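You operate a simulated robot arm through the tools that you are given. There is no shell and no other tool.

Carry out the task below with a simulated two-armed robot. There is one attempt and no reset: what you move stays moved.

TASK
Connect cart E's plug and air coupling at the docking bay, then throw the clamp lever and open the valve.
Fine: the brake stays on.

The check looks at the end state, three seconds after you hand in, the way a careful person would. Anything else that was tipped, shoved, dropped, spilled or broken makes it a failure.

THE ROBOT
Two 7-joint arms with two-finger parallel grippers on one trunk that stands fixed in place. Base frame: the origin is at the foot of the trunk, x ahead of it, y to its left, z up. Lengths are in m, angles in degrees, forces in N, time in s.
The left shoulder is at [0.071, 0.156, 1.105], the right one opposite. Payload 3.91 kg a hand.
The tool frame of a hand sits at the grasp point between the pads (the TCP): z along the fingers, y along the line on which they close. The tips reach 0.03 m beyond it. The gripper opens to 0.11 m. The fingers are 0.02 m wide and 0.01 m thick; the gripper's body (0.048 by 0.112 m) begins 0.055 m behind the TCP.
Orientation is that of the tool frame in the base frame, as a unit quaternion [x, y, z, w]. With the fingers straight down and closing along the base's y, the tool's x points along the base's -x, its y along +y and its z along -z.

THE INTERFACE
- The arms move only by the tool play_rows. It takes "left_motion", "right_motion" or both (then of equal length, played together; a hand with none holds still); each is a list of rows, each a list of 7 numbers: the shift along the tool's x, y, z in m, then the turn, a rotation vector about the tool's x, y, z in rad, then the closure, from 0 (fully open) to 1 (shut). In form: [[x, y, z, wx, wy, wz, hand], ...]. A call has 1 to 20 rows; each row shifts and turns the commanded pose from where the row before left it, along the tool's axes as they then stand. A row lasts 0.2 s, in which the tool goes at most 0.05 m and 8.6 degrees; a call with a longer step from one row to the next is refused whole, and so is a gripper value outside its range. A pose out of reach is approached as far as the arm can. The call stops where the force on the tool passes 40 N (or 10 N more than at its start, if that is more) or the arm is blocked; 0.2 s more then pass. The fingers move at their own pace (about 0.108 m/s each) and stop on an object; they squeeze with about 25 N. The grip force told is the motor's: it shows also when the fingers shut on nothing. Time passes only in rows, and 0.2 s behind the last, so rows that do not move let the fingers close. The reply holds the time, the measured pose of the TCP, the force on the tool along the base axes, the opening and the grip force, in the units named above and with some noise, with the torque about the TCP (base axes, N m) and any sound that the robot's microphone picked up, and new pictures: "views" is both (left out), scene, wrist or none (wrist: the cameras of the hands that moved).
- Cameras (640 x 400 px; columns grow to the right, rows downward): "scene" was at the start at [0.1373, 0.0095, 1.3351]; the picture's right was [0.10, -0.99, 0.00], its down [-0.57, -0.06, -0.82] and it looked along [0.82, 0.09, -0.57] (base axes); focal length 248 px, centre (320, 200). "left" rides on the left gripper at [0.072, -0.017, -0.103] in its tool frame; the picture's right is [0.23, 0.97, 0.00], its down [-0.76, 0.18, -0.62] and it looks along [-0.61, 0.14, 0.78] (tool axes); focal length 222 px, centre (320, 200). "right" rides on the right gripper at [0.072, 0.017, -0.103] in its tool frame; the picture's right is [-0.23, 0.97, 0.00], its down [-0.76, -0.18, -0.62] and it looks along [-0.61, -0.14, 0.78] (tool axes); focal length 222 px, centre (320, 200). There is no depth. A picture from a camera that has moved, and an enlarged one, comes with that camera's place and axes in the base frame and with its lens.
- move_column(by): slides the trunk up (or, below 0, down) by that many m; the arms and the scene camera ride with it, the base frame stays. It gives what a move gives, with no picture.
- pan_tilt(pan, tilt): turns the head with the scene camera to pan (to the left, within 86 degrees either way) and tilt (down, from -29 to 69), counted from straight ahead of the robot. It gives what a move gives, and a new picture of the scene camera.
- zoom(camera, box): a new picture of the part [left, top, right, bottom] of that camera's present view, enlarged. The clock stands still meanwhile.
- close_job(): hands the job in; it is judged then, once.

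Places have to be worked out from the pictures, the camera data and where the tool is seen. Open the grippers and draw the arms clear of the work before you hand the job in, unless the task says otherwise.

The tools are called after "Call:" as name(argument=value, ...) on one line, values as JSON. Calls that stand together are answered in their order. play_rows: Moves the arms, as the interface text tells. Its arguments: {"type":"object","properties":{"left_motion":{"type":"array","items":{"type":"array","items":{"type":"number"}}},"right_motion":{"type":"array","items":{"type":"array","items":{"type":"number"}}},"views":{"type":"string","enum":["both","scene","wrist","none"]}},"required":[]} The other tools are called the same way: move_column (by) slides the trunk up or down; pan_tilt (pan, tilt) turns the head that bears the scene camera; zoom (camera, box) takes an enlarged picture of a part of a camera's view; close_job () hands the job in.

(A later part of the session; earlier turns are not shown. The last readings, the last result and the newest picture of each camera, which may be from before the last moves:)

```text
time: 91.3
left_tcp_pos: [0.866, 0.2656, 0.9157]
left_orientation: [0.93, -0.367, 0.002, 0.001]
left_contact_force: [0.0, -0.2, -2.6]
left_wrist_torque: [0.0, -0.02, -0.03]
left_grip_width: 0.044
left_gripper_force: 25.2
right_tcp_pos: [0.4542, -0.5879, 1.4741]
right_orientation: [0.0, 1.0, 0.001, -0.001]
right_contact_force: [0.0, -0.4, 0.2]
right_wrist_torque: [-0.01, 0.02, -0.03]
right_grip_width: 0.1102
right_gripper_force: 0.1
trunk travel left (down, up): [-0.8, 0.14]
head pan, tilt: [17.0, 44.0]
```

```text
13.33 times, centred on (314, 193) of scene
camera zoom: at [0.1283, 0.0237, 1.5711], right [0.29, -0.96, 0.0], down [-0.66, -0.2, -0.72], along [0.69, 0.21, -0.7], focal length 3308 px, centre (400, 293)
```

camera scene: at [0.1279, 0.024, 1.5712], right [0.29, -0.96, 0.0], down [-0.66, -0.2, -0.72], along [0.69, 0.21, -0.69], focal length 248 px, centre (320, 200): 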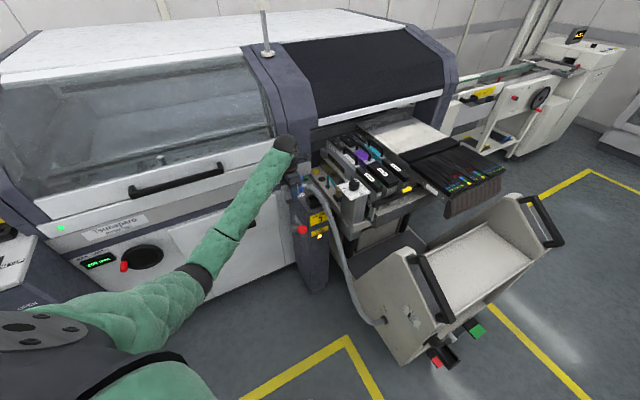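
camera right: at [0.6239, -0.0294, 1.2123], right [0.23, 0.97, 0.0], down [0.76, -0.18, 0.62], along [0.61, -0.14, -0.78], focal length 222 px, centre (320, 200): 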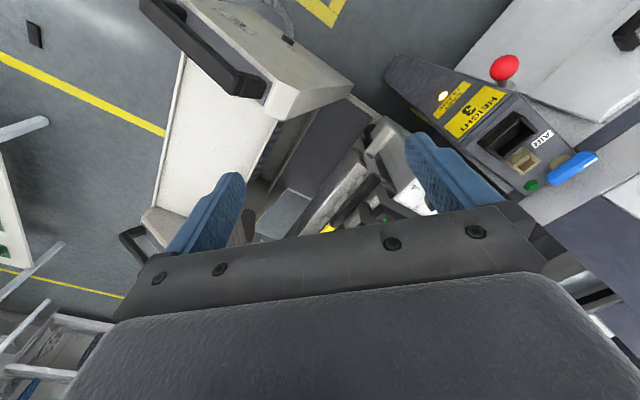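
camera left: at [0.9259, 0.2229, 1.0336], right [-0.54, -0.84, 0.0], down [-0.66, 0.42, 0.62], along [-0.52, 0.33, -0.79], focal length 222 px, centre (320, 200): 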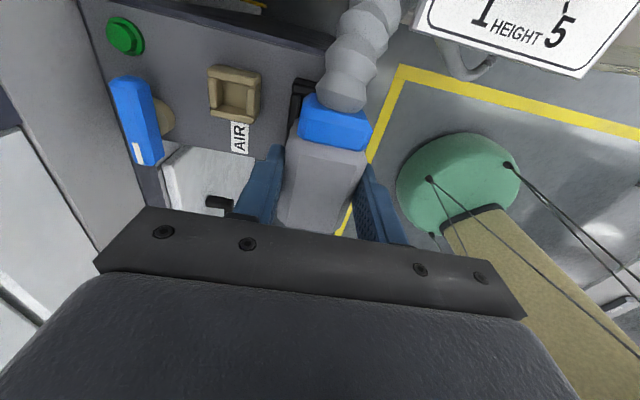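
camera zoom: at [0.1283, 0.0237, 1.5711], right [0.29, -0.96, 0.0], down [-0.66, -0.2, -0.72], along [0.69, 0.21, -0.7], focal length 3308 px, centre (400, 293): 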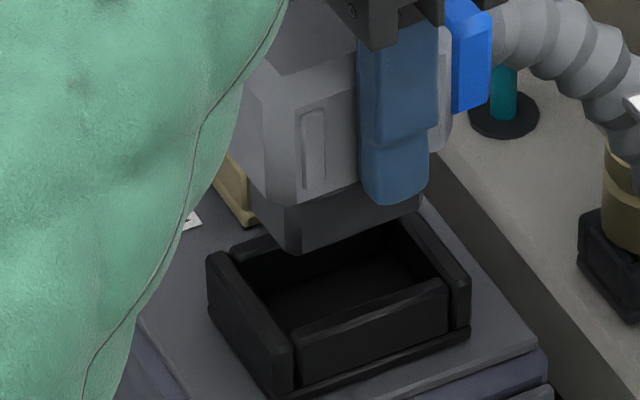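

This view is much clearer. Projected down, the insert is about 5.5 mm too deep and about 2.4 mm too far toward the cart relative to the opening (interior about 51 × 36 mm, insert about 45 × 25 mm). I correct both plus 1° of yaw, then lower.

Call:
play_rows(left_motion=[[-0.0024, 0.0055, 0, 0, 0, 0.017, 1], [0, 0, 0.008, 0, 0, 0, 1], [0, 0, 0.006, 0, 0, 0, 1], [0, 0, 0.004, 0, 0, 0, 1], [0, 0, 0.004, 0, 0, 0, 1], [0, 0, 0.003, 0, 0, 0, 1]], views="none")

Call:
zoom(camera="scene", box=[294, 178, 334, 208])

```text
time: 92.7
left_tcp_pos: [0.8596, 0.2638, 0.8918]
left_orientation: [0.927, -0.374, 0.003, 0.001]
left_contact_force: [2.9, -0.8, 8.7]
left_wrist_torque: [-0.26, -0.07, 0.06]
left_grip_width: 0.0439
left_gripper_force: 24.7
right_tcp_pos: [0.4538, -0.589, 1.4744]
right_orientation: [0.0, 1.0, 0.001, 0.0]
right_contact_force: [0.4, -0.5, 0.1]
right_wrist_torque: [0.02, -0.04, -0.01]
right_grip_width: 0.1102
right_gripper_force: 0.1
trunk travel left (down, up): [-0.8, 0.14]
head pan, tilt: [17.0, 44.0]
```

```text
13.33 times, centred on (314, 193) of scene
camera zoom: at [0.127, 0.023, 1.5714], right [0.29, -0.96, 0.0], down [-0.66, -0.2, -0.72], along [0.69, 0.21, -0.69], focal length 3308 px, centre (400, 293)
```

zoom: 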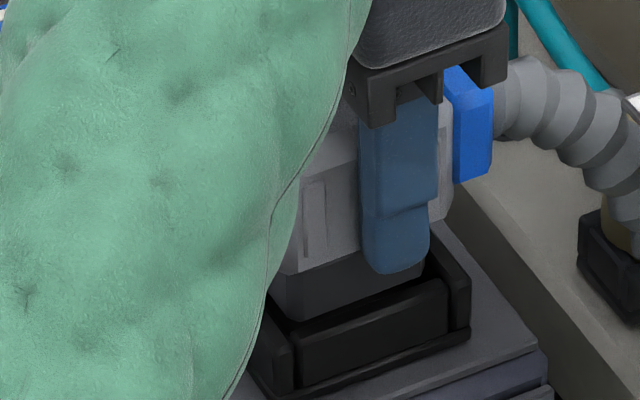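

Combining the finger geometry with the image, the insert bottom is still about 6 mm above the rim and its front edge sits right over the front wall. The slot centre is at TCP about (0.865, 0.2655). I lift slightly, move there with 1° less yaw, and lower.

Call:
play_rows(left_motion=[[0, 0, -0.008, 0, 0, 0, 1], [0.0025, -0.005, 0, 0, 0, 0.018, 1], [0, 0, 0.006, 0, 0, 0, 1], [0, 0, 0.004, 0, 0, 0, 1], [0, 0, 0.004, 0, 0, 0, 1], [0, 0, 0.003, 0, 0, 0, 1]], views="none")

Call:
zoom(camera="scene", box=[294, 178, 334, 208])

```text
time: 94.1
left_tcp_pos: [0.8666, 0.2647, 0.8819]
left_orientation: [0.924, -0.383, 0.002, 0.003]
left_contact_force: [1.0, -0.3, -2.8]
left_wrist_torque: [-0.02, -0.01, 0.02]
left_grip_width: 0.0442
left_gripper_force: 25.2
right_tcp_pos: [0.4555, -0.5883, 1.4748]
right_orientation: [0.001, 1.0, 0.001, -0.001]
right_contact_force: [0.3, -0.2, -0.3]
right_wrist_torque: [-0.01, -0.04, -0.04]
right_grip_width: 0.11
right_gripper_force: 0.0
trunk travel left (down, up): [-0.8, 0.14]
head pan, tilt: [17.0, 44.0]
```

```text
13.33 times, centred on (314, 193) of scene
camera zoom: at [0.1282, 0.0235, 1.5711], right [0.29, -0.96, 0.0], down [-0.66, -0.2, -0.72], along [0.69, 0.21, -0.69], focal length 3308 px, centre (400, 293)
```

zoom: 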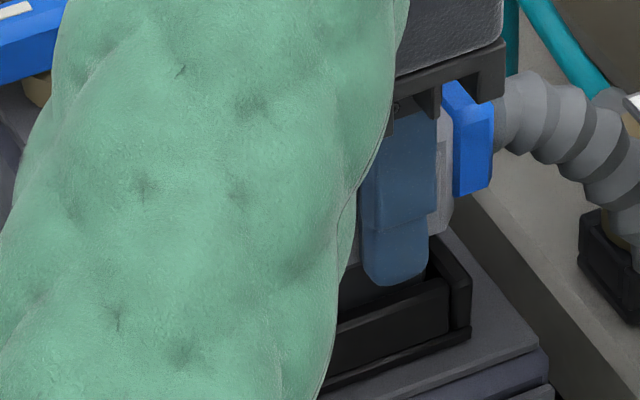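

No contact force now at 0.882, so the insert has entered the socket. I continue down slowly.

Call:
play_rows(left_motion=[[0, 0, 0.004, 0, 0, 0, 1], [0, 0, 0.004, 0, 0, 0, 1], [0, 0, 0.004, 0, 0, 0, 1], [0, 0, 0.003, 0, 0, 0, 1]], views="none")

Call:
zoom(camera="scene", box=[294, 178, 334, 208])

```text
time: 95.1
left_tcp_pos: [0.8671, 0.2651, 0.8697]
left_orientation: [0.924, -0.383, 0.004, 0.001]
left_contact_force: [2.0, 4.5, 10.6]
left_wrist_torque: [0.12, -0.02, -0.08]
left_grip_width: 0.0437
left_gripper_force: 25.1
right_tcp_pos: [0.4526, -0.5884, 1.4742]
right_orientation: [-0.001, 1.0, 0.001, 0.0]
right_contact_force: [0.0, 0.6, 0.1]
right_wrist_torque: [-0.01, 0.0, -0.01]
right_grip_width: 0.11
right_gripper_force: 0.0
trunk travel left (down, up): [-0.8, 0.14]
head pan, tilt: [17.0, 44.0]
```

```text
13.33 times, centred on (314, 193) of scene
camera zoom: at [0.1265, 0.023, 1.5717], right [0.29, -0.96, 0.0], down [-0.66, -0.2, -0.72], along [0.69, 0.21, -0.69], focal length 3308 px, centre (400, 293)
```

zoom: 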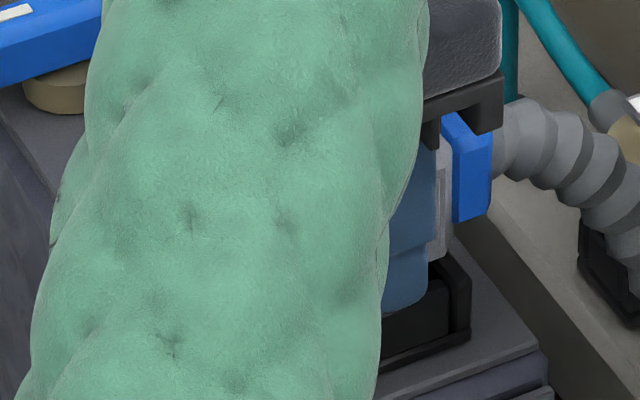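

A resistance of about 13 N begins about 16 mm in, and my fingertips hang below the hood bottom from slipping. I loosen slightly, regrip about 13 mm higher, and then push.

Call:
play_rows(left_motion=[[0, 0, 0, 0, 0, 0, 0.5], [0, 0, 0, 0, 0, 0, 0.5], [0, 0, -0.007, 0, 0, 0, 0.5], [0, 0, -0.006, 0, 0, 0, 0.5], [0, 0, 0, 0, 0, 0, 1], [0, 0, 0, 0, 0, 0, 1], [0, 0, 0, 0, 0, 0, 1]], views="wrist")

Call:
pan_tilt(pan=14, tilt=40)

Call:
zoom(camera="scene", box=[280, 180, 360, 240])

```text
time: 96.7
left_tcp_pos: [0.8673, 0.2652, 0.8803]
left_orientation: [0.924, -0.383, 0.003, 0.002]
left_contact_force: [-0.9, 0.5, 0.2]
left_wrist_torque: [-0.02, -0.05, -0.02]
left_grip_width: 0.0437
left_gripper_force: 25.3
right_tcp_pos: [0.4545, -0.5879, 1.4748]
right_orientation: [0.0, 1.0, 0.001, -0.001]
right_contact_force: [-0.5, -0.7, -0.4]
right_wrist_torque: [-0.02, -0.04, 0.02]
right_grip_width: 0.11
right_gripper_force: 0.1
trunk travel left (down, up): [-0.8, 0.14]
head pan, tilt: [17.0, 44.0]
camera left: at [0.9296, 0.2251, 0.9836], right [-0.53, -0.85, 0.0], down [-0.67, 0.42, 0.62], along [-0.53, 0.32, -0.79], focal length 222 px, centre (320, 200)
```

left: 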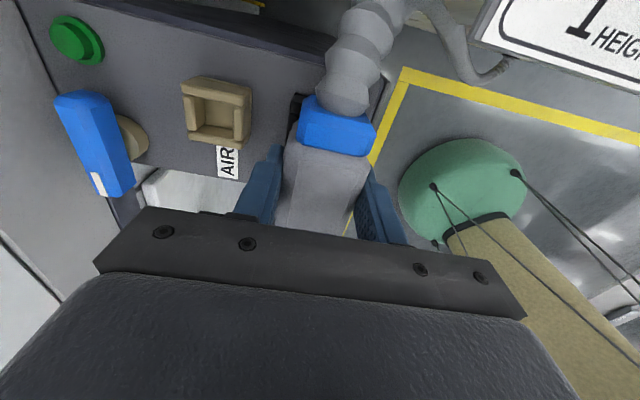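

```text
time: 97.3
left_tcp_pos: [0.866, 0.2646, 0.8788]
left_orientation: [0.924, -0.383, 0.003, 0.002]
left_contact_force: [-0.2, 1.2, -0.4]
left_wrist_torque: [0.08, -0.02, 0.02]
left_grip_width: 0.0437
left_gripper_force: 24.5
right_tcp_pos: [0.4555, -0.5868, 1.4749]
right_orientation: [0.0, 1.0, 0.001, -0.001]
right_contact_force: [-0.5, -0.7, -0.6]
right_wrist_torque: [-0.01, 0.02, -0.02]
right_grip_width: 0.1101
right_gripper_force: 0.1
trunk travel left (down, up): [-0.8, 0.14]
head pan, tilt: [14.0, 40.0]
camera scene: at [0.1318, 0.0203, 1.5769], right [0.24, -0.97, 0.0], down [-0.62, -0.16, -0.77], along [0.74, 0.19, -0.64], focal length 248 px, centre (320, 200)
```

scene: 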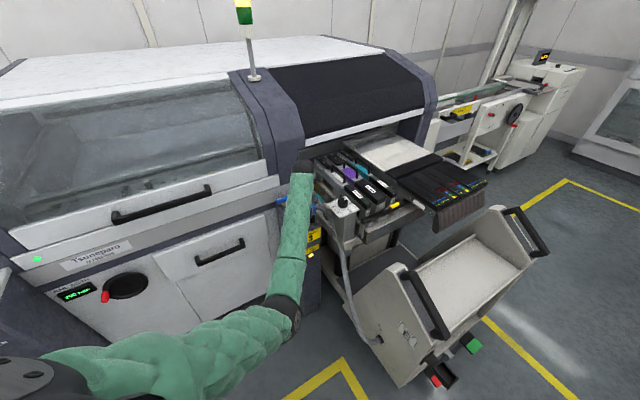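

```text
6.67 times, centred on (320, 210) of scene
camera zoom: at [0.1318, 0.0203, 1.5769], right [0.24, -0.97, 0.0], down [-0.62, -0.16, -0.77], along [0.74, 0.19, -0.64], focal length 1654 px, centre (320, 133)
```

zoom: 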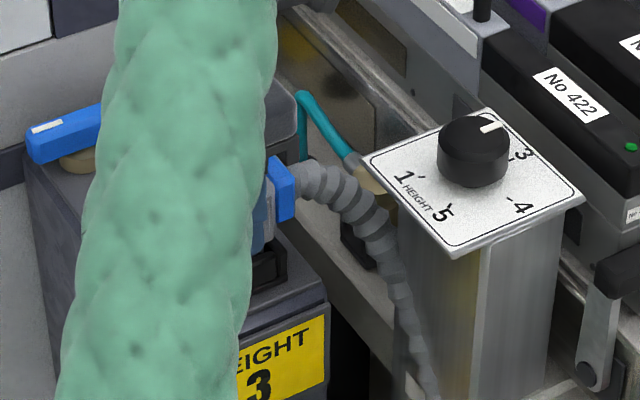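

Regripped at 0.880. I push the plug down in small steps.

Call:
play_rows(left_motion=[[0, 0, 0.004, 0, 0, 0, 1], [0, 0, 0.004, 0, 0, 0, 1], [0, 0, 0.004, 0, 0, 0, 1], [0, 0, 0.004, 0, 0, 0, 1]], views="wrist")

```text
time: 98.3
left_tcp_pos: [0.8645, 0.2642, 0.8643]
left_orientation: [0.924, -0.383, 0.004, 0.001]
left_contact_force: [-1.3, -2.1, 19.2]
left_wrist_torque: [0.24, -0.23, 0.01]
left_grip_width: 0.0433
left_gripper_force: 24.5
right_tcp_pos: [0.4504, -0.5894, 1.4748]
right_orientation: [0.0, 1.0, 0.001, 0.001]
right_contact_force: [-0.4, -0.5, 0.0]
right_wrist_torque: [0.03, 0.02, 0.0]
right_grip_width: 0.1098
right_gripper_force: 0.1
trunk travel left (down, up): [-0.8, 0.14]
head pan, tilt: [14.0, 40.0]
camera left: at [0.9279, 0.2242, 0.9684], right [-0.53, -0.85, 0.0], down [-0.67, 0.42, 0.62], along [-0.53, 0.33, -0.79], focal length 222 px, centre (320, 200)
```

left: 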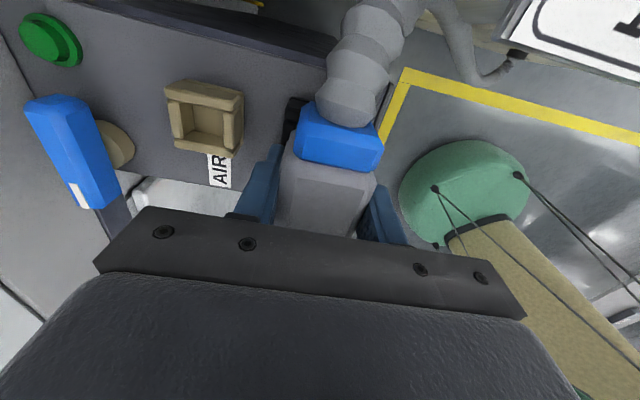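

The push force acts on the back side of the insert (torque says about 15 mm deeper than TCP), so it's hanging on the rear wall. I ease up, shift 2 mm forward and press again.

Call:
play_rows(left_motion=[[0, 0, -0.004, 0, 0, 0, 1], [0, 0.0025, 0, 0, 0, 0, 1], [0, 0, 0.003, 0, 0, 0, 1], [0, 0, 0.003, 0, 0, 0, 1], [0, 0, 0.003, 0, 0, 0, 1]], views="wrist")

```text
time: 99.5
left_tcp_pos: [0.8648, 0.2624, 0.8652]
left_orientation: [0.924, -0.382, 0.005, 0.0]
left_contact_force: [2.8, 4.0, 37.4]
left_wrist_torque: [0.06, 0.96, -0.26]
left_grip_width: 0.0441
left_gripper_force: 25.1
right_tcp_pos: [0.4506, -0.5876, 1.4755]
right_orientation: [0.0, 1.0, 0.003, 0.001]
right_contact_force: [0.3, -0.6, 0.0]
right_wrist_torque: [0.03, -0.01, -0.01]
right_grip_width: 0.1101
right_gripper_force: 0.0
trunk travel left (down, up): [-0.8, 0.14]
head pan, tilt: [14.0, 40.0]
camera left: at [0.9266, 0.2229, 0.9687], right [-0.53, -0.85, 0.0], down [-0.67, 0.42, 0.61], along [-0.52, 0.33, -0.79], focal length 222 px, centre (320, 200)
```

left: 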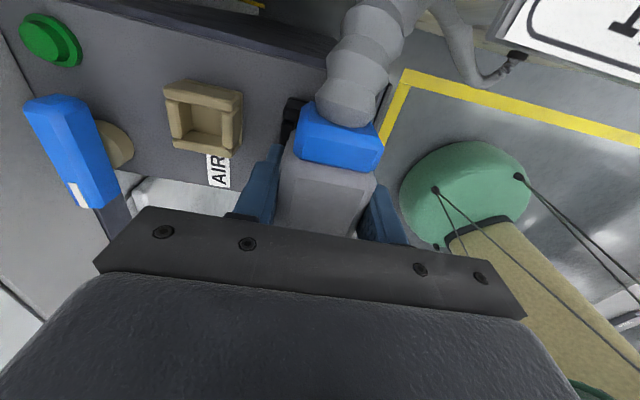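

Force rose to 37 N with contact at the front-left, possibly the front fingertip near the rim. I zoom in the left wrist view and bring the right hand's camera around to see the plug from the other side.

Call:
zoom(camera="left", box=[230, 70, 400, 240])

Call:
play_rows(right_motion=[[-0.0163, 0.0254, 0.018, 0, 0, -0.06, 0], [-0.0179, 0.0243, 0.018, 0, 0, -0.06, 0], [-0.0193, 0.0232, 0.018, 0, 0, -0.06, 0], [-0.0207, 0.022, 0.018, 0, 0, -0.06, 0], [-0.022, 0.0207, 0.018, 0, 0, -0.06, 0], [-0.0232, 0.0193, 0.018, 0, 0, -0.06, 0], [-0.0243, 0.0178, 0.018, 0, 0, -0.06, 0], [-0.0253, 0.0163, 0.018, 0, 0, -0.06, 0], [-0.0263, 0.0148, 0.018, 0, 0, -0.06, 0], [-0.0271, 0.0132, 0.018, 0, 0, -0.06, 0]], views="wrist")

```text
2.35 times, centred on (315, 155) of left
camera zoom: at [0.9266, 0.2229, 0.9687], right [-0.53, -0.85, 0.0], down [-0.67, 0.42, 0.61], along [-0.52, 0.33, -0.79], focal length 523 px, centre (332, 306)
```

zoom: 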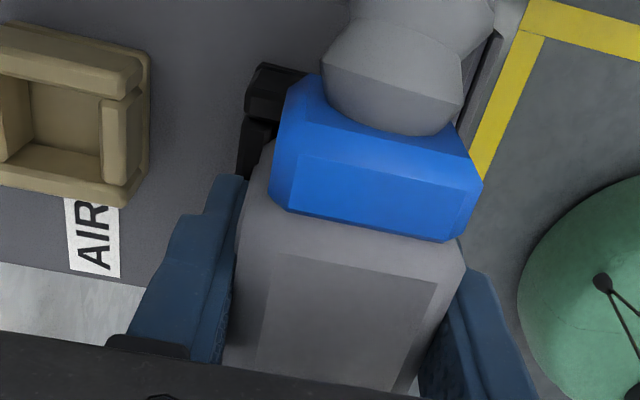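

```text
time: 100.0
left_tcp_pos: [0.8653, 0.2629, 0.8638]
left_orientation: [0.924, -0.383, 0.007, 0.0]
left_contact_force: [4.6, 1.0, 18.1]
left_wrist_torque: [-0.09, 0.45, 0.06]
left_grip_width: 0.0438
left_gripper_force: 25.2
right_tcp_pos: [0.4676, -0.5646, 1.4571]
right_orientation: [-0.029, 1.0, 0.001, 0.0]
right_contact_force: [0.2, 0.5, -0.5]
right_wrist_torque: [0.03, -0.01, 0.01]
right_grip_width: 0.11
right_gripper_force: 0.1
trunk travel left (down, up): [-0.8, 0.14]
head pan, tilt: [14.0, 40.0]
stopped in row 2 (left hand): the force on the tool passed its limit at 49 N (the readings are from after the stop); the commanded pose is now the measured one
camera right: at [0.3945, -0.5522, 1.5615], right [0.17, 0.99, 0.0], down [0.77, -0.14, 0.62], along [0.61, -0.1, -0.78], focal length 222 px, centre (320, 200)
```

right: 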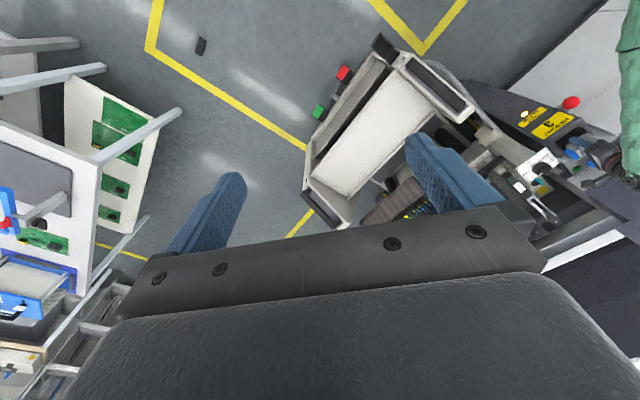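

The residual load on the left hand tripped the stop. I relieve it by 4 mm and bring the right hand over to look.

Call:
play_rows(left_motion=[[0, 0, -0.004, 0, 0, 0, 1], [0, 0, 0, 0, 0, 0, 1]], views="none")

Call:
play_rows(right_motion=[[-0.0243, 0.0333, 0.0255, 0, 0, 0, 0], [-0.0243, 0.0333, 0.0255, 0, 0, 0, 0], [-0.0243, 0.0333, 0.0255, 0, 0, 0, 0], [-0.0243, 0.0333, 0.0255, 0, 0, 0, 0], [-0.0243, 0.0333, 0.0255, 0, 0, 0, 0], [-0.0243, 0.0333, 0.0255, 0, 0, 0, 0], [-0.0243, 0.0333, 0.0255, 0, 0, 0, 0], [-0.0243, 0.0333, 0.0255, 0, 0, 0, 0], [-0.0243, 0.0333, 0.0255, 0, 0, 0, 0], [-0.0243, 0.0333, 0.0255, 0, 0, 0, 0], [-0.0243, 0.0333, 0.0255, 0, 0, 0, 0], [-0.0243, 0.0333, 0.0255, 0, 0, 0, 0], [-0.0243, 0.0333, 0.0255, 0, 0, 0, 0]], views="both")

```text
time: 100.6
left_tcp_pos: [0.8656, 0.2627, 0.8645]
left_orientation: [0.923, -0.384, 0.004, 0.002]
left_contact_force: [-0.8, -1.5, 1.4]
left_wrist_torque: [-0.06, 0.09, 0.0]
left_grip_width: 0.044
left_gripper_force: 25.3
right_tcp_pos: [0.4692, -0.5652, 1.4561]
right_orientation: [-0.03, 1.0, 0.002, -0.001]
right_contact_force: [-0.3, 0.1, -0.5]
right_wrist_torque: [0.02, 0.02, -0.03]
right_grip_width: 0.11
right_gripper_force: 0.0
trunk travel left (down, up): [-0.8, 0.14]
head pan, tilt: [14.0, 40.0]
```

```text
time: 103.4
left_tcp_pos: [0.8657, 0.2623, 0.8653]
left_orientation: [0.924, -0.384, 0.004, 0.002]
left_contact_force: [-0.4, -0.1, 1.0]
left_wrist_torque: [0.03, -0.01, 0.0]
left_grip_width: 0.0438
left_gripper_force: 25.1
right_tcp_pos: [0.7539, -0.1246, 1.1323]
right_orientation: [-0.028, 1.0, 0.001, -0.001]
right_contact_force: [0.2, 0.2, 0.2]
right_wrist_torque: [-0.03, 0.01, 0.01]
right_grip_width: 0.1098
right_gripper_force: 0.0
right hand out of reach, approached as far as the arm can: row 13
trunk travel left (down, up): [-0.8, 0.14]
head pan, tilt: [14.0, 40.0]
camera scene: at [0.1325, 0.0205, 1.5771], right [0.24, -0.97, 0.0], down [-0.62, -0.16, -0.77], along [0.74, 0.18, -0.64], focal length 248 px, centre (320, 200)
camera right: at [0.6792, -0.1122, 1.2377], right [0.17, 0.99, 0.0], down [0.77, -0.14, 0.62], along [0.61, -0.1, -0.78], focal length 222 px, centre (320, 200)
```

scene: 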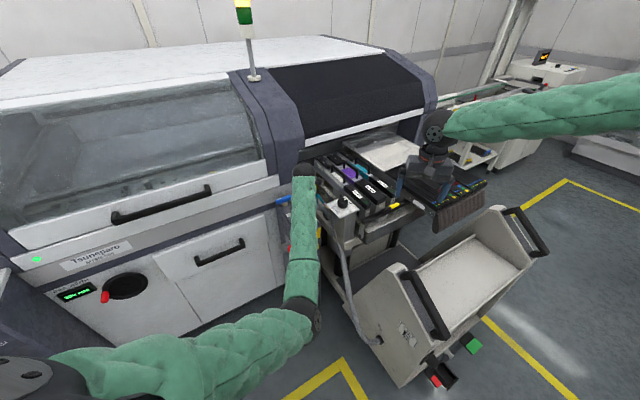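
right: 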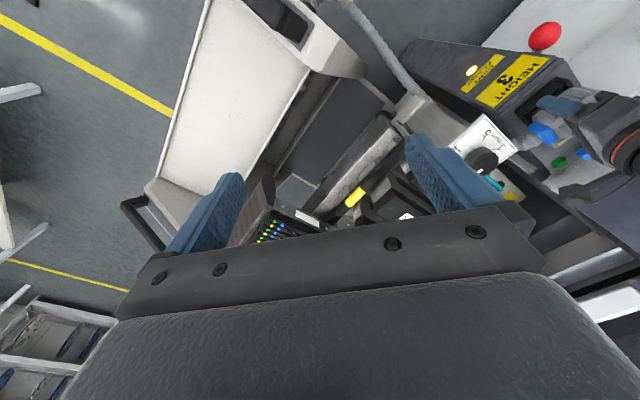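

The right camera now sees the post from the cart side. I zoom in on the plug and socket.

Call:
zoom(camera="right", box=[510, 60, 630, 160])

Call:
zoom(camera="right", box=[515, 70, 595, 140])

```text
4.00 times, centred on (570, 110) of right
camera zoom: at [0.6792, -0.1122, 1.2377], right [0.17, 0.99, 0.0], down [0.77, -0.14, 0.62], along [0.61, -0.1, -0.78], focal length 888 px, centre (-680, 560)
```

zoom: 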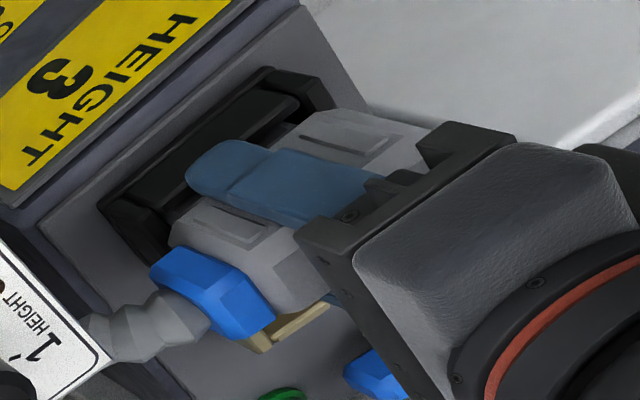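

```text
5.71 times, centred on (555, 105) of right
camera zoom: at [0.6792, -0.1122, 1.2377], right [0.17, 0.99, 0.0], down [0.77, -0.14, 0.62], along [0.61, -0.1, -0.78], focal length 1269 px, centre (-1023, 743)
```

zoom: 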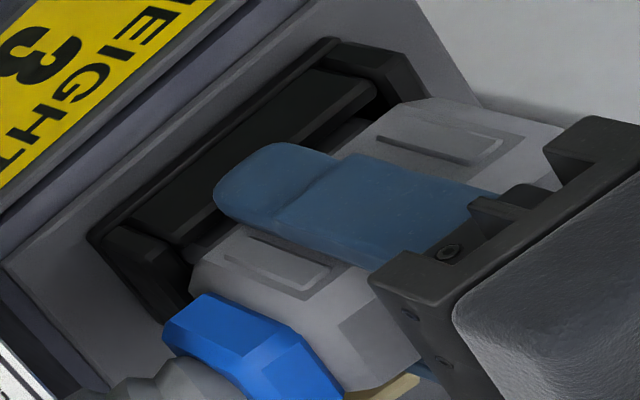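

The insert is inside the socket. The socket floor (z≈0.817) is only about 15 mm below the rim, which matches where the plug bottomed out; in its parking socket part of the insert was exposed in the same way. I open the fingers a little and raise the hand to look.

Call:
play_rows(left_motion=[[0, 0, 0, 0, 0, 0, 0.45], [0, 0, 0, 0, 0, 0, 0.45], [0, 0, -0.005, 0, 0, 0, 0.42], [0, 0, -0.02, 0, 0, 0, 0.4], [0, 0, -0.03, 0, 0, 0, 0.4], [0, 0, -0.04, 0, 0, 0, 0.4], [0, 0, -0.04, 0, 0, 0, 0.4]], views="both")

Call:
zoom(camera="right", box=[500, 50, 640, 150])

Call:
zoom(camera="left", box=[160, 0, 480, 200])

```text
time: 105.2
left_tcp_pos: [0.8638, 0.3083, 1.0037]
left_orientation: [0.93, -0.366, -0.004, -0.021]
left_contact_force: [1.4, -0.2, -0.1]
left_wrist_torque: [-0.03, 0.01, 0.01]
left_grip_width: 0.0662
left_gripper_force: 0.0
right_tcp_pos: [0.7535, -0.1243, 1.1326]
right_orientation: [-0.029, 1.0, 0.002, 0.0]
right_contact_force: [0.4, -0.6, 0.1]
right_wrist_torque: [0.0, 0.0, 0.0]
right_grip_width: 0.1101
right_gripper_force: 0.0
trunk travel left (down, up): [-0.8, 0.14]
head pan, tilt: [14.0, 40.0]
stopped in row 7 (left hand): the arm was blocked; the commanded pose is now the measured one
camera scene: at [0.1322, 0.0203, 1.5769], right [0.24, -0.97, 0.0], down [-0.62, -0.16, -0.77], along [0.74, 0.19, -0.64], focal length 248 px, centre (320, 200)
camera left: at [0.9272, 0.2657, 1.1055], right [-0.5, -0.87, -0.04], down [-0.68, 0.36, 0.63], along [-0.54, 0.34, -0.77], focal length 222 px, centre (320, 200)
```

scene: 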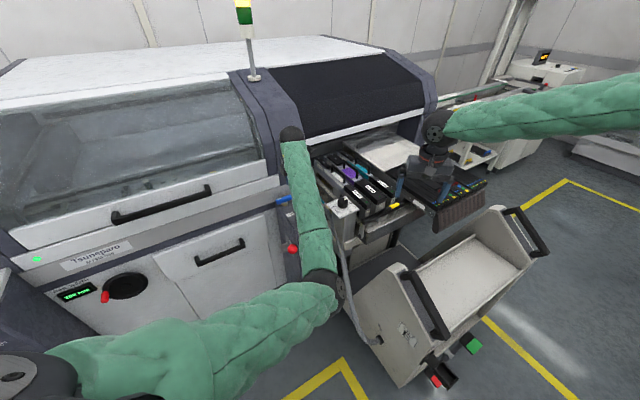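
left: 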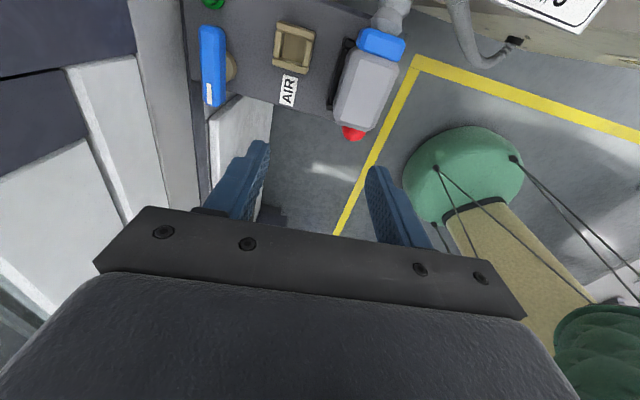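

```text
4.00 times, centred on (570, 100) of right
camera zoom: at [0.6786, -0.1126, 1.2377], right [0.17, 0.99, 0.0], down [0.77, -0.14, 0.62], along [0.61, -0.1, -0.78], focal length 888 px, centre (-680, 600)
```

zoom: 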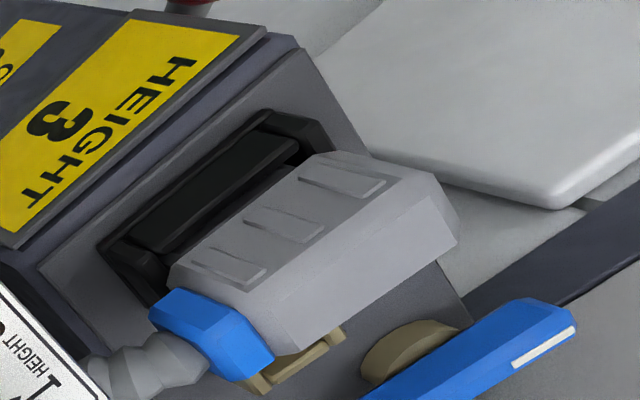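

```text
2.00 times, centred on (320, 100) of left
camera zoom: at [0.9272, 0.2657, 1.1055], right [-0.5, -0.87, -0.04], down [-0.68, 0.36, 0.63], along [-0.54, 0.34, -0.77], focal length 444 px, centre (320, 400)
```

zoom: 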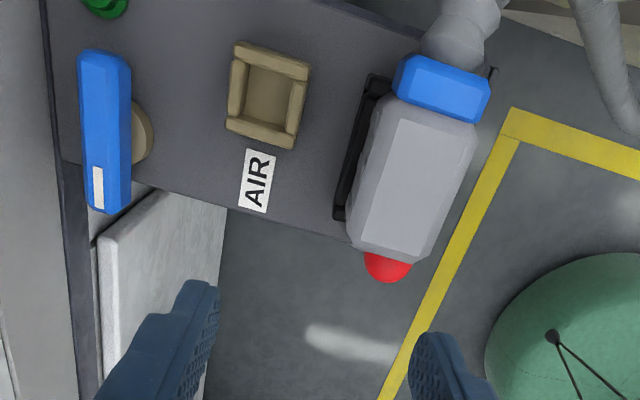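

The plug stays in the socket, straight and at the same exposed depth as in its parking socket. The left arm is at its yaw limit, so I unwind it to 45°, which is also the orientation I need for the air coupling.

Call:
play_rows(left_motion=[[0, 0, 0, -0.0007, 0.0036, 0.1235, 0.4], [0, 0, 0, -0.0007, 0.0036, 0.1235, 0.4], [0, 0, 0, -0.0007, 0.0036, 0.1235, 0.4], [0, 0, 0, -0.0007, 0.0036, 0.1235, 0.4], [0, 0, 0, -0.0007, 0.0036, 0.1235, 0.4], [0, 0, 0, -0.0007, 0.0036, 0.1235, 0.4], [0, 0, 0, -0.0007, 0.0036, 0.1235, 0.4], [0, 0, 0, -0.0007, 0.0036, 0.1235, 0.4], [0, 0, 0, -0.0007, 0.0036, 0.1235, 0.4], [0, 0, 0, -0.0007, 0.0036, 0.1235, 0.4], [0, 0, 0, -0.0007, 0.0036, 0.1235, 0.4], [0, 0, 0, -0.0007, 0.0036, 0.1235, 0.4], [0, 0, 0, -0.0007, 0.0036, 0.1235, 0.4], [0, 0, -0.02, 0, 0, 0, 0.4], [0, 0, -0.03, 0, 0, 0, 0.4]], views="both")

Call:
zoom(camera="left", box=[160, 40, 480, 240])

```text
time: 108.6
left_tcp_pos: [0.8624, 0.342, 1.0597]
left_orientation: [-0.397, 0.918, 0.013, 0.008]
left_contact_force: [-1.1, 0.6, 0.9]
left_wrist_torque: [-0.01, -0.01, 0.0]
left_grip_width: 0.0659
left_gripper_force: 0.0
right_tcp_pos: [0.7529, -0.1238, 1.132]
right_orientation: [-0.028, 1.0, 0.002, 0.0]
right_contact_force: [0.2, 0.0, -0.1]
right_wrist_torque: [0.0, -0.03, -0.01]
right_grip_width: 0.11
right_gripper_force: 0.0
trunk travel left (down, up): [-0.8, 0.14]
head pan, tilt: [14.0, 40.0]
stopped in row 15 (left hand): the arm was blocked; the commanded pose is now the measured one
camera scene: at [0.1325, 0.0208, 1.5769], right [0.24, -0.97, 0.0], down [-0.62, -0.16, -0.77], along [0.74, 0.19, -0.64], focal length 248 px, centre (320, 200)
camera left: at [0.8246, 0.2739, 1.1612], right [-0.86, 0.5, 0.01], down [0.39, 0.66, 0.64], along [0.32, 0.56, -0.76], focal length 222 px, centre (320, 200)
```

scene: 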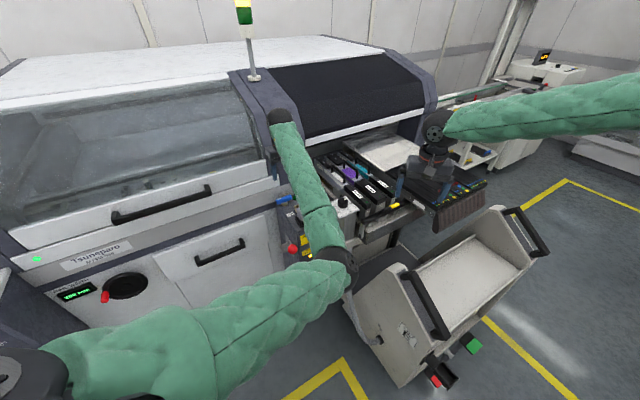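
left: 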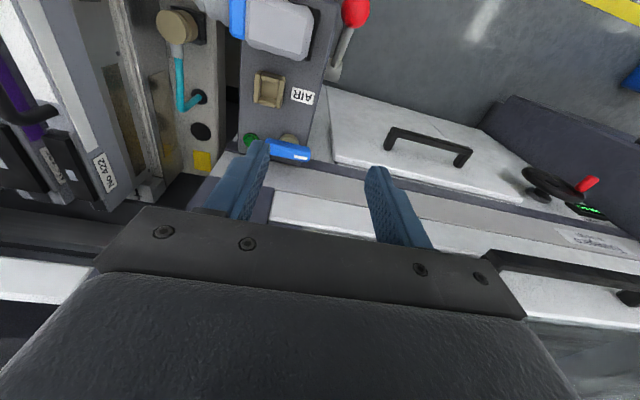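

```text
2.00 times, centred on (320, 140) of left
camera zoom: at [0.8246, 0.2739, 1.1612], right [-0.86, 0.5, 0.01], down [0.39, 0.66, 0.64], along [0.32, 0.56, -0.76], focal length 444 px, centre (320, 320)
```

zoom: 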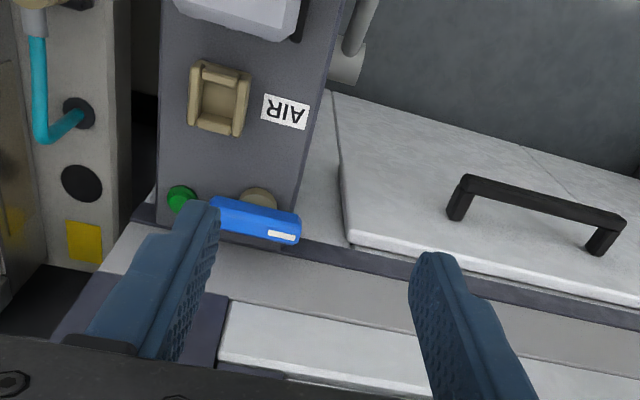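

The left arm's elbow is tucked inward from the earlier turn and blocks further lifting. I draw the hand back and left toward its natural side to untangle the posture.

Call:
play_rows(left_motion=[[-0.001, 0.0353, -0.0167, 0, 0, 0, 0.4], [-0.001, 0.0353, -0.0167, 0, 0, 0, 0.4], [-0.001, 0.0353, -0.0167, 0, 0, 0, 0.4], [-0.001, 0.0353, -0.0167, 0, 0, 0, 0.4], [-0.001, 0.0353, -0.0167, 0, 0, 0, 0.4], [-0.001, 0.0353, -0.0167, 0, 0, 0, 0.4], [0, 0, 0, 0, 0, 0.136, 0.4], [0, 0, 0, 0, 0, 0.136, 0.4], [0, 0, 0, 0, 0, 0.136, 0.4], [0, 0, 0, 0, 0, 0.136, 0.4], [0, 0, 0, 0, 0, 0.136, 0.4], [0, 0, 0, 0, 0, 0.136, 0.4]], views="scene")

```text
time: 111.2
left_tcp_pos: [0.7139, 0.4901, 1.1612]
left_orientation: [0.002, 1.0, 0.014, 0.0]
left_contact_force: [-0.3, -0.4, -0.4]
left_wrist_torque: [0.02, -0.01, 0.02]
left_grip_width: 0.0662
left_gripper_force: 0.1
left hand out of reach, approached as far as the arm can: row 3
right_tcp_pos: [0.7532, -0.1241, 1.1323]
right_orientation: [-0.029, 1.0, 0.002, 0.0]
right_contact_force: [-0.4, 0.5, 0.7]
right_wrist_torque: [0.01, -0.01, -0.03]
right_grip_width: 0.11
right_gripper_force: 0.0
trunk travel left (down, up): [-0.8, 0.14]
head pan, tilt: [14.0, 40.0]
camera scene: at [0.1322, 0.0204, 1.5769], right [0.24, -0.97, 0.0], down [-0.62, -0.16, -0.77], along [0.74, 0.19, -0.64], focal length 248 px, centre (320, 200)
```

scene: 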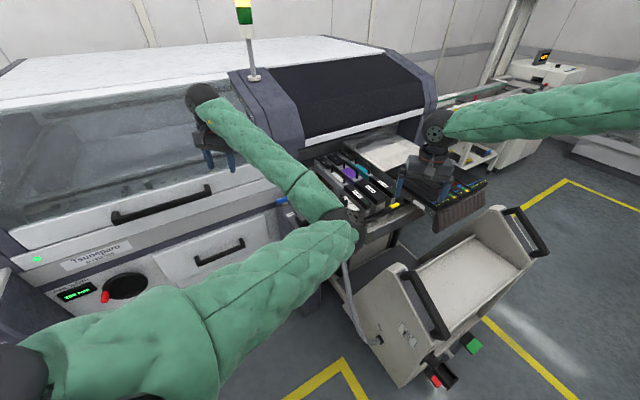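

The elbow is tucked in to the right. I rotate the hand further the other way (toward -60°), which should swing the elbow back outward.

Call:
play_rows(left_motion=[[0, 0, -0.01, 0, 0, 0.136, 0.4], [0, 0, -0.01, 0, 0, 0.136, 0.4], [0, 0, -0.01, 0, 0, 0.136, 0.4], [0, 0, -0.01, 0, 0, 0.136, 0.4], [0, 0, -0.01, 0, 0, 0.136, 0.4], [0, 0, -0.01, 0, 0, 0.136, 0.4], [0, 0, -0.01, 0, 0, 0.136, 0.4], [0, 0, -0.01, 0, 0, 0.136, 0.4], [0, 0, 0, 0, 0, 0.136, 0.4], [0, 0, 0, 0, 0, 0.136, 0.4]], views="scene")

```text
time: 113.4
left_tcp_pos: [0.7133, 0.487, 1.2406]
left_orientation: [0.63, 0.776, 0.011, -0.009]
left_contact_force: [0.6, 0.1, 0.5]
left_wrist_torque: [0.0, 0.01, -0.01]
left_grip_width: 0.0659
left_gripper_force: 0.0
right_tcp_pos: [0.7522, -0.1247, 1.1316]
right_orientation: [-0.029, 1.0, 0.002, 0.0]
right_contact_force: [0.2, -0.3, -0.5]
right_wrist_torque: [0.0, -0.01, 0.0]
right_grip_width: 0.1101
right_gripper_force: 0.0
trunk travel left (down, up): [-0.8, 0.14]
head pan, tilt: [14.0, 40.0]
camera scene: at [0.1322, 0.0204, 1.5769], right [0.24, -0.97, 0.0], down [-0.62, -0.16, -0.77], along [0.74, 0.19, -0.64], focal length 248 px, centre (320, 200)
```

scene: 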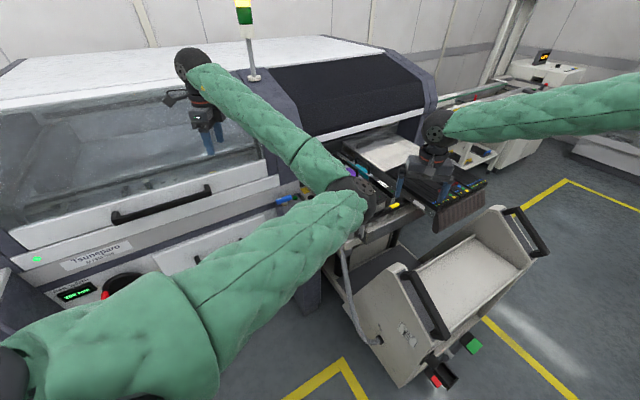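

Still inward. Since the +135° limit pushed the elbow in, turning on toward the opposite limit should push it out. I keep rotating, up to about -140°.

Call:
play_rows(left_motion=[[0, 0, 0, 0, 0, 0.136, 0.4], [0, 0, 0, 0, 0, 0.136, 0.4], [0, 0, 0, 0, 0, 0.136, 0.4], [0, 0, 0, 0, 0, 0.136, 0.4], [0, 0, 0, 0, 0, 0.136, 0.4], [0, 0, 0, 0, 0, 0.136, 0.4], [0, 0, 0, 0, 0, 0.136, 0.4], [0, 0, 0, 0, 0, 0.136, 0.4]], views="scene")

```text
time: 115.2
left_tcp_pos: [0.9697, 0.4133, 1.1387]
left_orientation: [0.94, 0.341, 0.007, -0.013]
left_contact_force: [0.5, 0.0, 0.0]
left_wrist_torque: [0.0, 0.0, 0.01]
left_grip_width: 0.0661
left_gripper_force: 0.1
left hand out of reach, approached as far as the arm can: row 3, 4, 5, 6, 7, 8
right_tcp_pos: [0.7536, -0.1237, 1.1325]
right_orientation: [-0.028, 1.0, 0.001, -0.001]
right_contact_force: [-0.1, -0.4, -1.1]
right_wrist_torque: [-0.01, 0.01, 0.02]
right_grip_width: 0.11
right_gripper_force: 0.1
trunk travel left (down, up): [-0.8, 0.14]
head pan, tilt: [14.0, 40.0]
camera scene: at [0.1331, 0.0222, 1.5768], right [0.24, -0.97, 0.0], down [-0.62, -0.16, -0.77], along [0.74, 0.18, -0.64], focal length 248 px, centre (320, 200)
```

scene: 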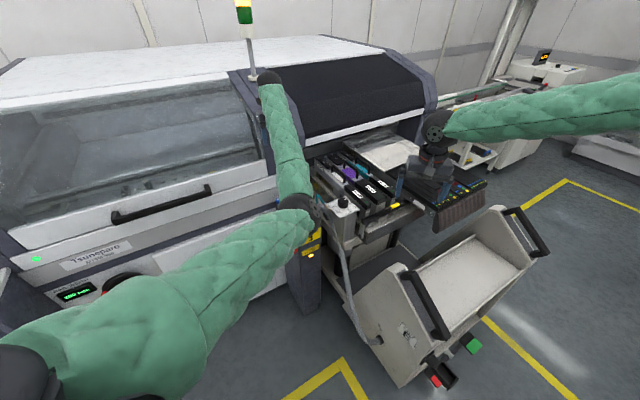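

The arm is now extended, with the elbow nearly in line and the hand at (0.970, 0.413, 1.139). Before planning the coupling grasp I check the space around it from several cameras.

Call:
zoom(camera="scene", box=[306, 170, 362, 212])

Call:
zoom(camera="right", box=[440, 100, 600, 220])

Call:
zoom(camera="left", box=[0, 0, 640, 400])

```text
9.52 times, centred on (334, 191) of scene
camera zoom: at [0.1331, 0.0222, 1.5768], right [0.24, -0.97, 0.0], down [-0.62, -0.16, -0.77], along [0.74, 0.18, -0.64], focal length 2363 px, centre (187, 286)
```

zoom: 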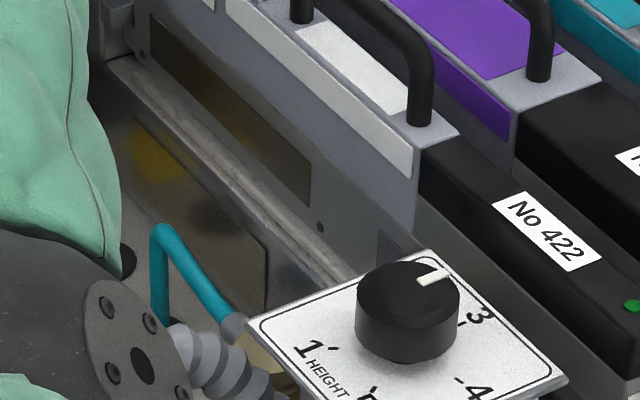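

```text
3.33 times, centred on (520, 160) of right
camera zoom: at [0.6792, -0.1111, 1.2373], right [0.17, 0.99, 0.0], down [0.77, -0.13, 0.62], along [0.61, -0.11, -0.78], focal length 740 px, centre (-347, 333)
```

zoom: 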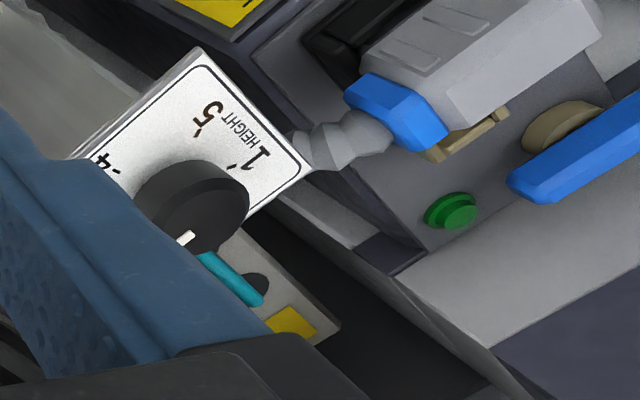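

```text
1.00 times, centred on (320, 200) of left (not enlarged: the box is as wide or as high as the picture)
camera zoom: at [1.0137, 0.4686, 1.2442], right [0.8, -0.6, -0.01], down [-0.47, -0.64, 0.6], along [-0.37, -0.47, -0.8], focal length 222 px, centre (320, 200)
```

zoom: 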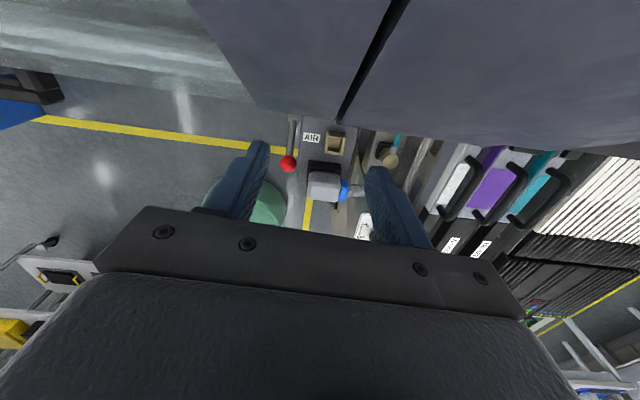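

Call:
zoom(camera="left", box=[290, 110, 450, 230])

```text
3.33 times, centred on (370, 170) of left
camera zoom: at [1.0137, 0.4686, 1.2442], right [0.8, -0.6, -0.01], down [-0.47, -0.64, 0.6], along [-0.37, -0.47, -0.8], focal length 740 px, centre (153, 300)
```

zoom: 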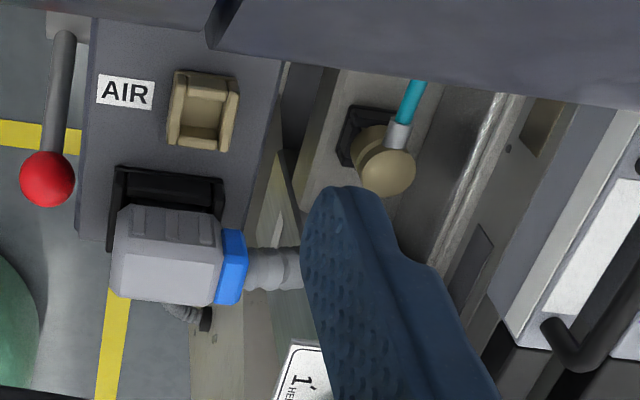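

This view confirms the plug sits well in the socket and shows the coupling cap at about (0.995, 0.196, 0.794), with a low rail beside it. I need a better elbow posture first, so I raise the trunk for safety and pull the hand back to open space.

Call:
move_column(by=0.14)

Call:
play_rows(left_motion=[[-0.03, 0.005, 0, 0, 0, -0.1, 0.4], [-0.03, 0.005, 0, 0, 0, -0.1, 0.4], [-0.03, 0.005, 0, 0, 0, -0.1, 0.4], [-0.03, 0.005, 0, 0, 0, -0.1, 0.4], [-0.03, 0.005, 0, 0, 0, -0.1, 0.4], [-0.03, 0.005, 0, 0, 0, -0.1, 0.4]], views="scene")

```text
time: 116.9
left_tcp_pos: [0.9683, 0.4124, 1.2802]
left_orientation: [0.94, 0.341, 0.008, -0.013]
left_contact_force: [0.4, -0.3, -0.4]
left_wrist_torque: [-0.02, 0.05, 0.0]
left_grip_width: 0.0659
left_gripper_force: 0.1
right_tcp_pos: [0.7532, -0.1248, 1.2724]
right_orientation: [-0.029, 1.0, 0.001, -0.001]
right_contact_force: [0.0, 0.4, -0.5]
right_wrist_torque: [-0.03, -0.01, -0.01]
right_grip_width: 0.1101
right_gripper_force: 0.1
trunk travel left (down, up): [-0.94, 0.0]
head pan, tilt: [14.0, 40.0]
```

```text
time: 118.3
left_tcp_pos: [0.9194, 0.2692, 1.2596]
left_orientation: [0.797, 0.604, 0.011, -0.011]
left_contact_force: [-0.2, -0.7, 0.3]
left_wrist_torque: [0.0, -0.02, 0.0]
left_grip_width: 0.066
left_gripper_force: 0.1
left hand out of reach, approached as far as the arm can: row 5, 6
right_tcp_pos: [0.7534, -0.1237, 1.2718]
right_orientation: [-0.028, 1.0, 0.002, -0.001]
right_contact_force: [0.8, 0.6, 0.1]
right_wrist_torque: [-0.04, -0.02, -0.01]
right_grip_width: 0.1099
right_gripper_force: 0.0
trunk travel left (down, up): [-0.94, 0.0]
head pan, tilt: [14.0, 40.0]
camera scene: at [0.1332, 0.0205, 1.7169], right [0.24, -0.97, 0.0], down [-0.62, -0.16, -0.77], along [0.74, 0.19, -0.64], focal length 248 px, centre (320, 200)
```

scene: 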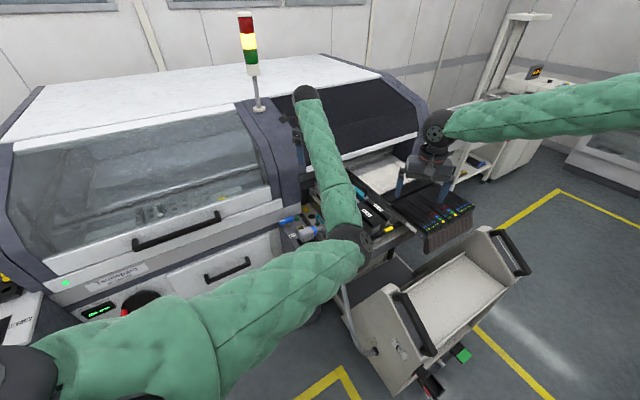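

The elbow drifted low and inward while working at the +135° yaw limit. Holding the opposite yaw limit while retracting should swing it back out. I turn toward -150° first, well above the equipment.

Call:
play_rows(left_motion=[[0, 0, 0, 0, 0, 0.136, 0.4], [0, 0, 0, 0, 0, 0.136, 0.4], [0, 0, 0, 0, 0, 0.136, 0.4], [0, 0, 0, 0, 0, 0.136, 0.4], [0, 0, 0, 0, 0, 0.136, 0.4], [0, 0, 0, 0, 0, 0.136, 0.4]], views="scene")

```text
time: 119.7
left_tcp_pos: [0.9683, 0.2538, 1.2276]
left_orientation: [0.971, 0.238, 0.008, -0.014]
left_contact_force: [-0.1, 0.8, -1.1]
left_wrist_torque: [0.03, 0.02, 0.02]
left_grip_width: 0.066
left_gripper_force: 0.0
left hand out of reach, approached as far as the arm can: row 5, 6
right_tcp_pos: [0.7549, -0.1225, 1.2717]
right_orientation: [-0.029, 1.0, 0.001, -0.001]
right_contact_force: [0.7, 0.1, 1.1]
right_wrist_torque: [-0.01, 0.0, -0.01]
right_grip_width: 0.11
right_gripper_force: 0.1
trunk travel left (down, up): [-0.94, 0.0]
head pan, tilt: [14.0, 40.0]
camera scene: at [0.1348, 0.0228, 1.7167], right [0.24, -0.97, 0.0], down [-0.63, -0.16, -0.76], along [0.74, 0.18, -0.64], focal length 248 px, centre (320, 200)
```

scene: 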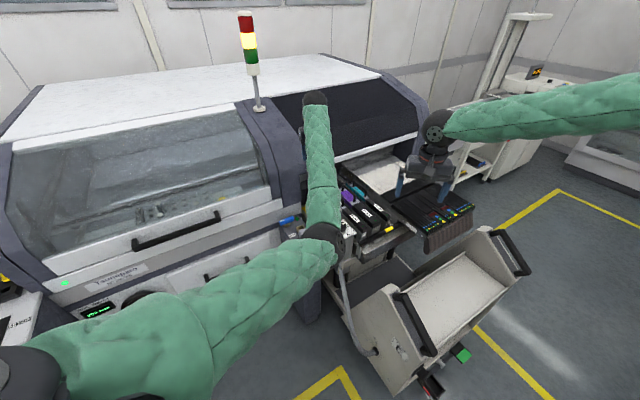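

Call:
play_rows(left_motion=[[-0.0154, -0.0352, 0, 0, 0, 0.03, 0.4], [-0.0154, -0.0352, 0, 0, 0, 0.03, 0.4], [-0.0154, -0.0352, 0, 0, 0, 0.03, 0.4], [-0.0154, -0.0352, 0, 0, 0, 0.03, 0.4], [-0.0154, -0.0352, 0, 0, 0, 0.03, 0.4], [-0.0154, -0.0352, 0, 0, 0, 0.03, 0.4], [-0.0154, -0.0352, 0, 0, 0, 0.03, 0.4]], views="scene")

```text
time: 121.3
left_tcp_pos: [0.9058, 0.4278, 1.1322]
left_orientation: [0.991, 0.133, 0.004, -0.012]
left_contact_force: [-0.1, -0.8, -0.4]
left_wrist_torque: [0.05, 0.03, -0.02]
left_grip_width: 0.0659
left_gripper_force: 0.1
left hand out of reach, approached as far as the arm can: row 1, 2, 3, 4, 5, 6
right_tcp_pos: [0.7507, -0.1214, 1.2747]
right_orientation: [-0.028, 1.0, 0.0, 0.001]
right_contact_force: [-0.9, 0.2, -0.4]
right_wrist_torque: [-0.01, 0.0, -0.01]
right_grip_width: 0.1098
right_gripper_force: 0.0
trunk travel left (down, up): [-0.94, 0.0]
head pan, tilt: [14.0, 40.0]
camera scene: at [0.1303, 0.026, 1.717], right [0.24, -0.97, 0.0], down [-0.62, -0.16, -0.77], along [0.74, 0.18, -0.64], focal length 248 px, centre (320, 200)
```

scene: 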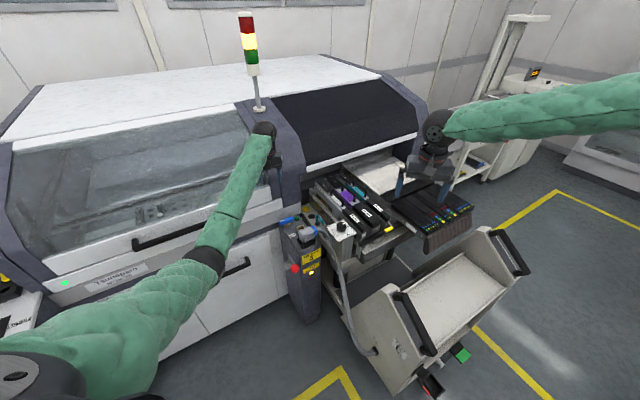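

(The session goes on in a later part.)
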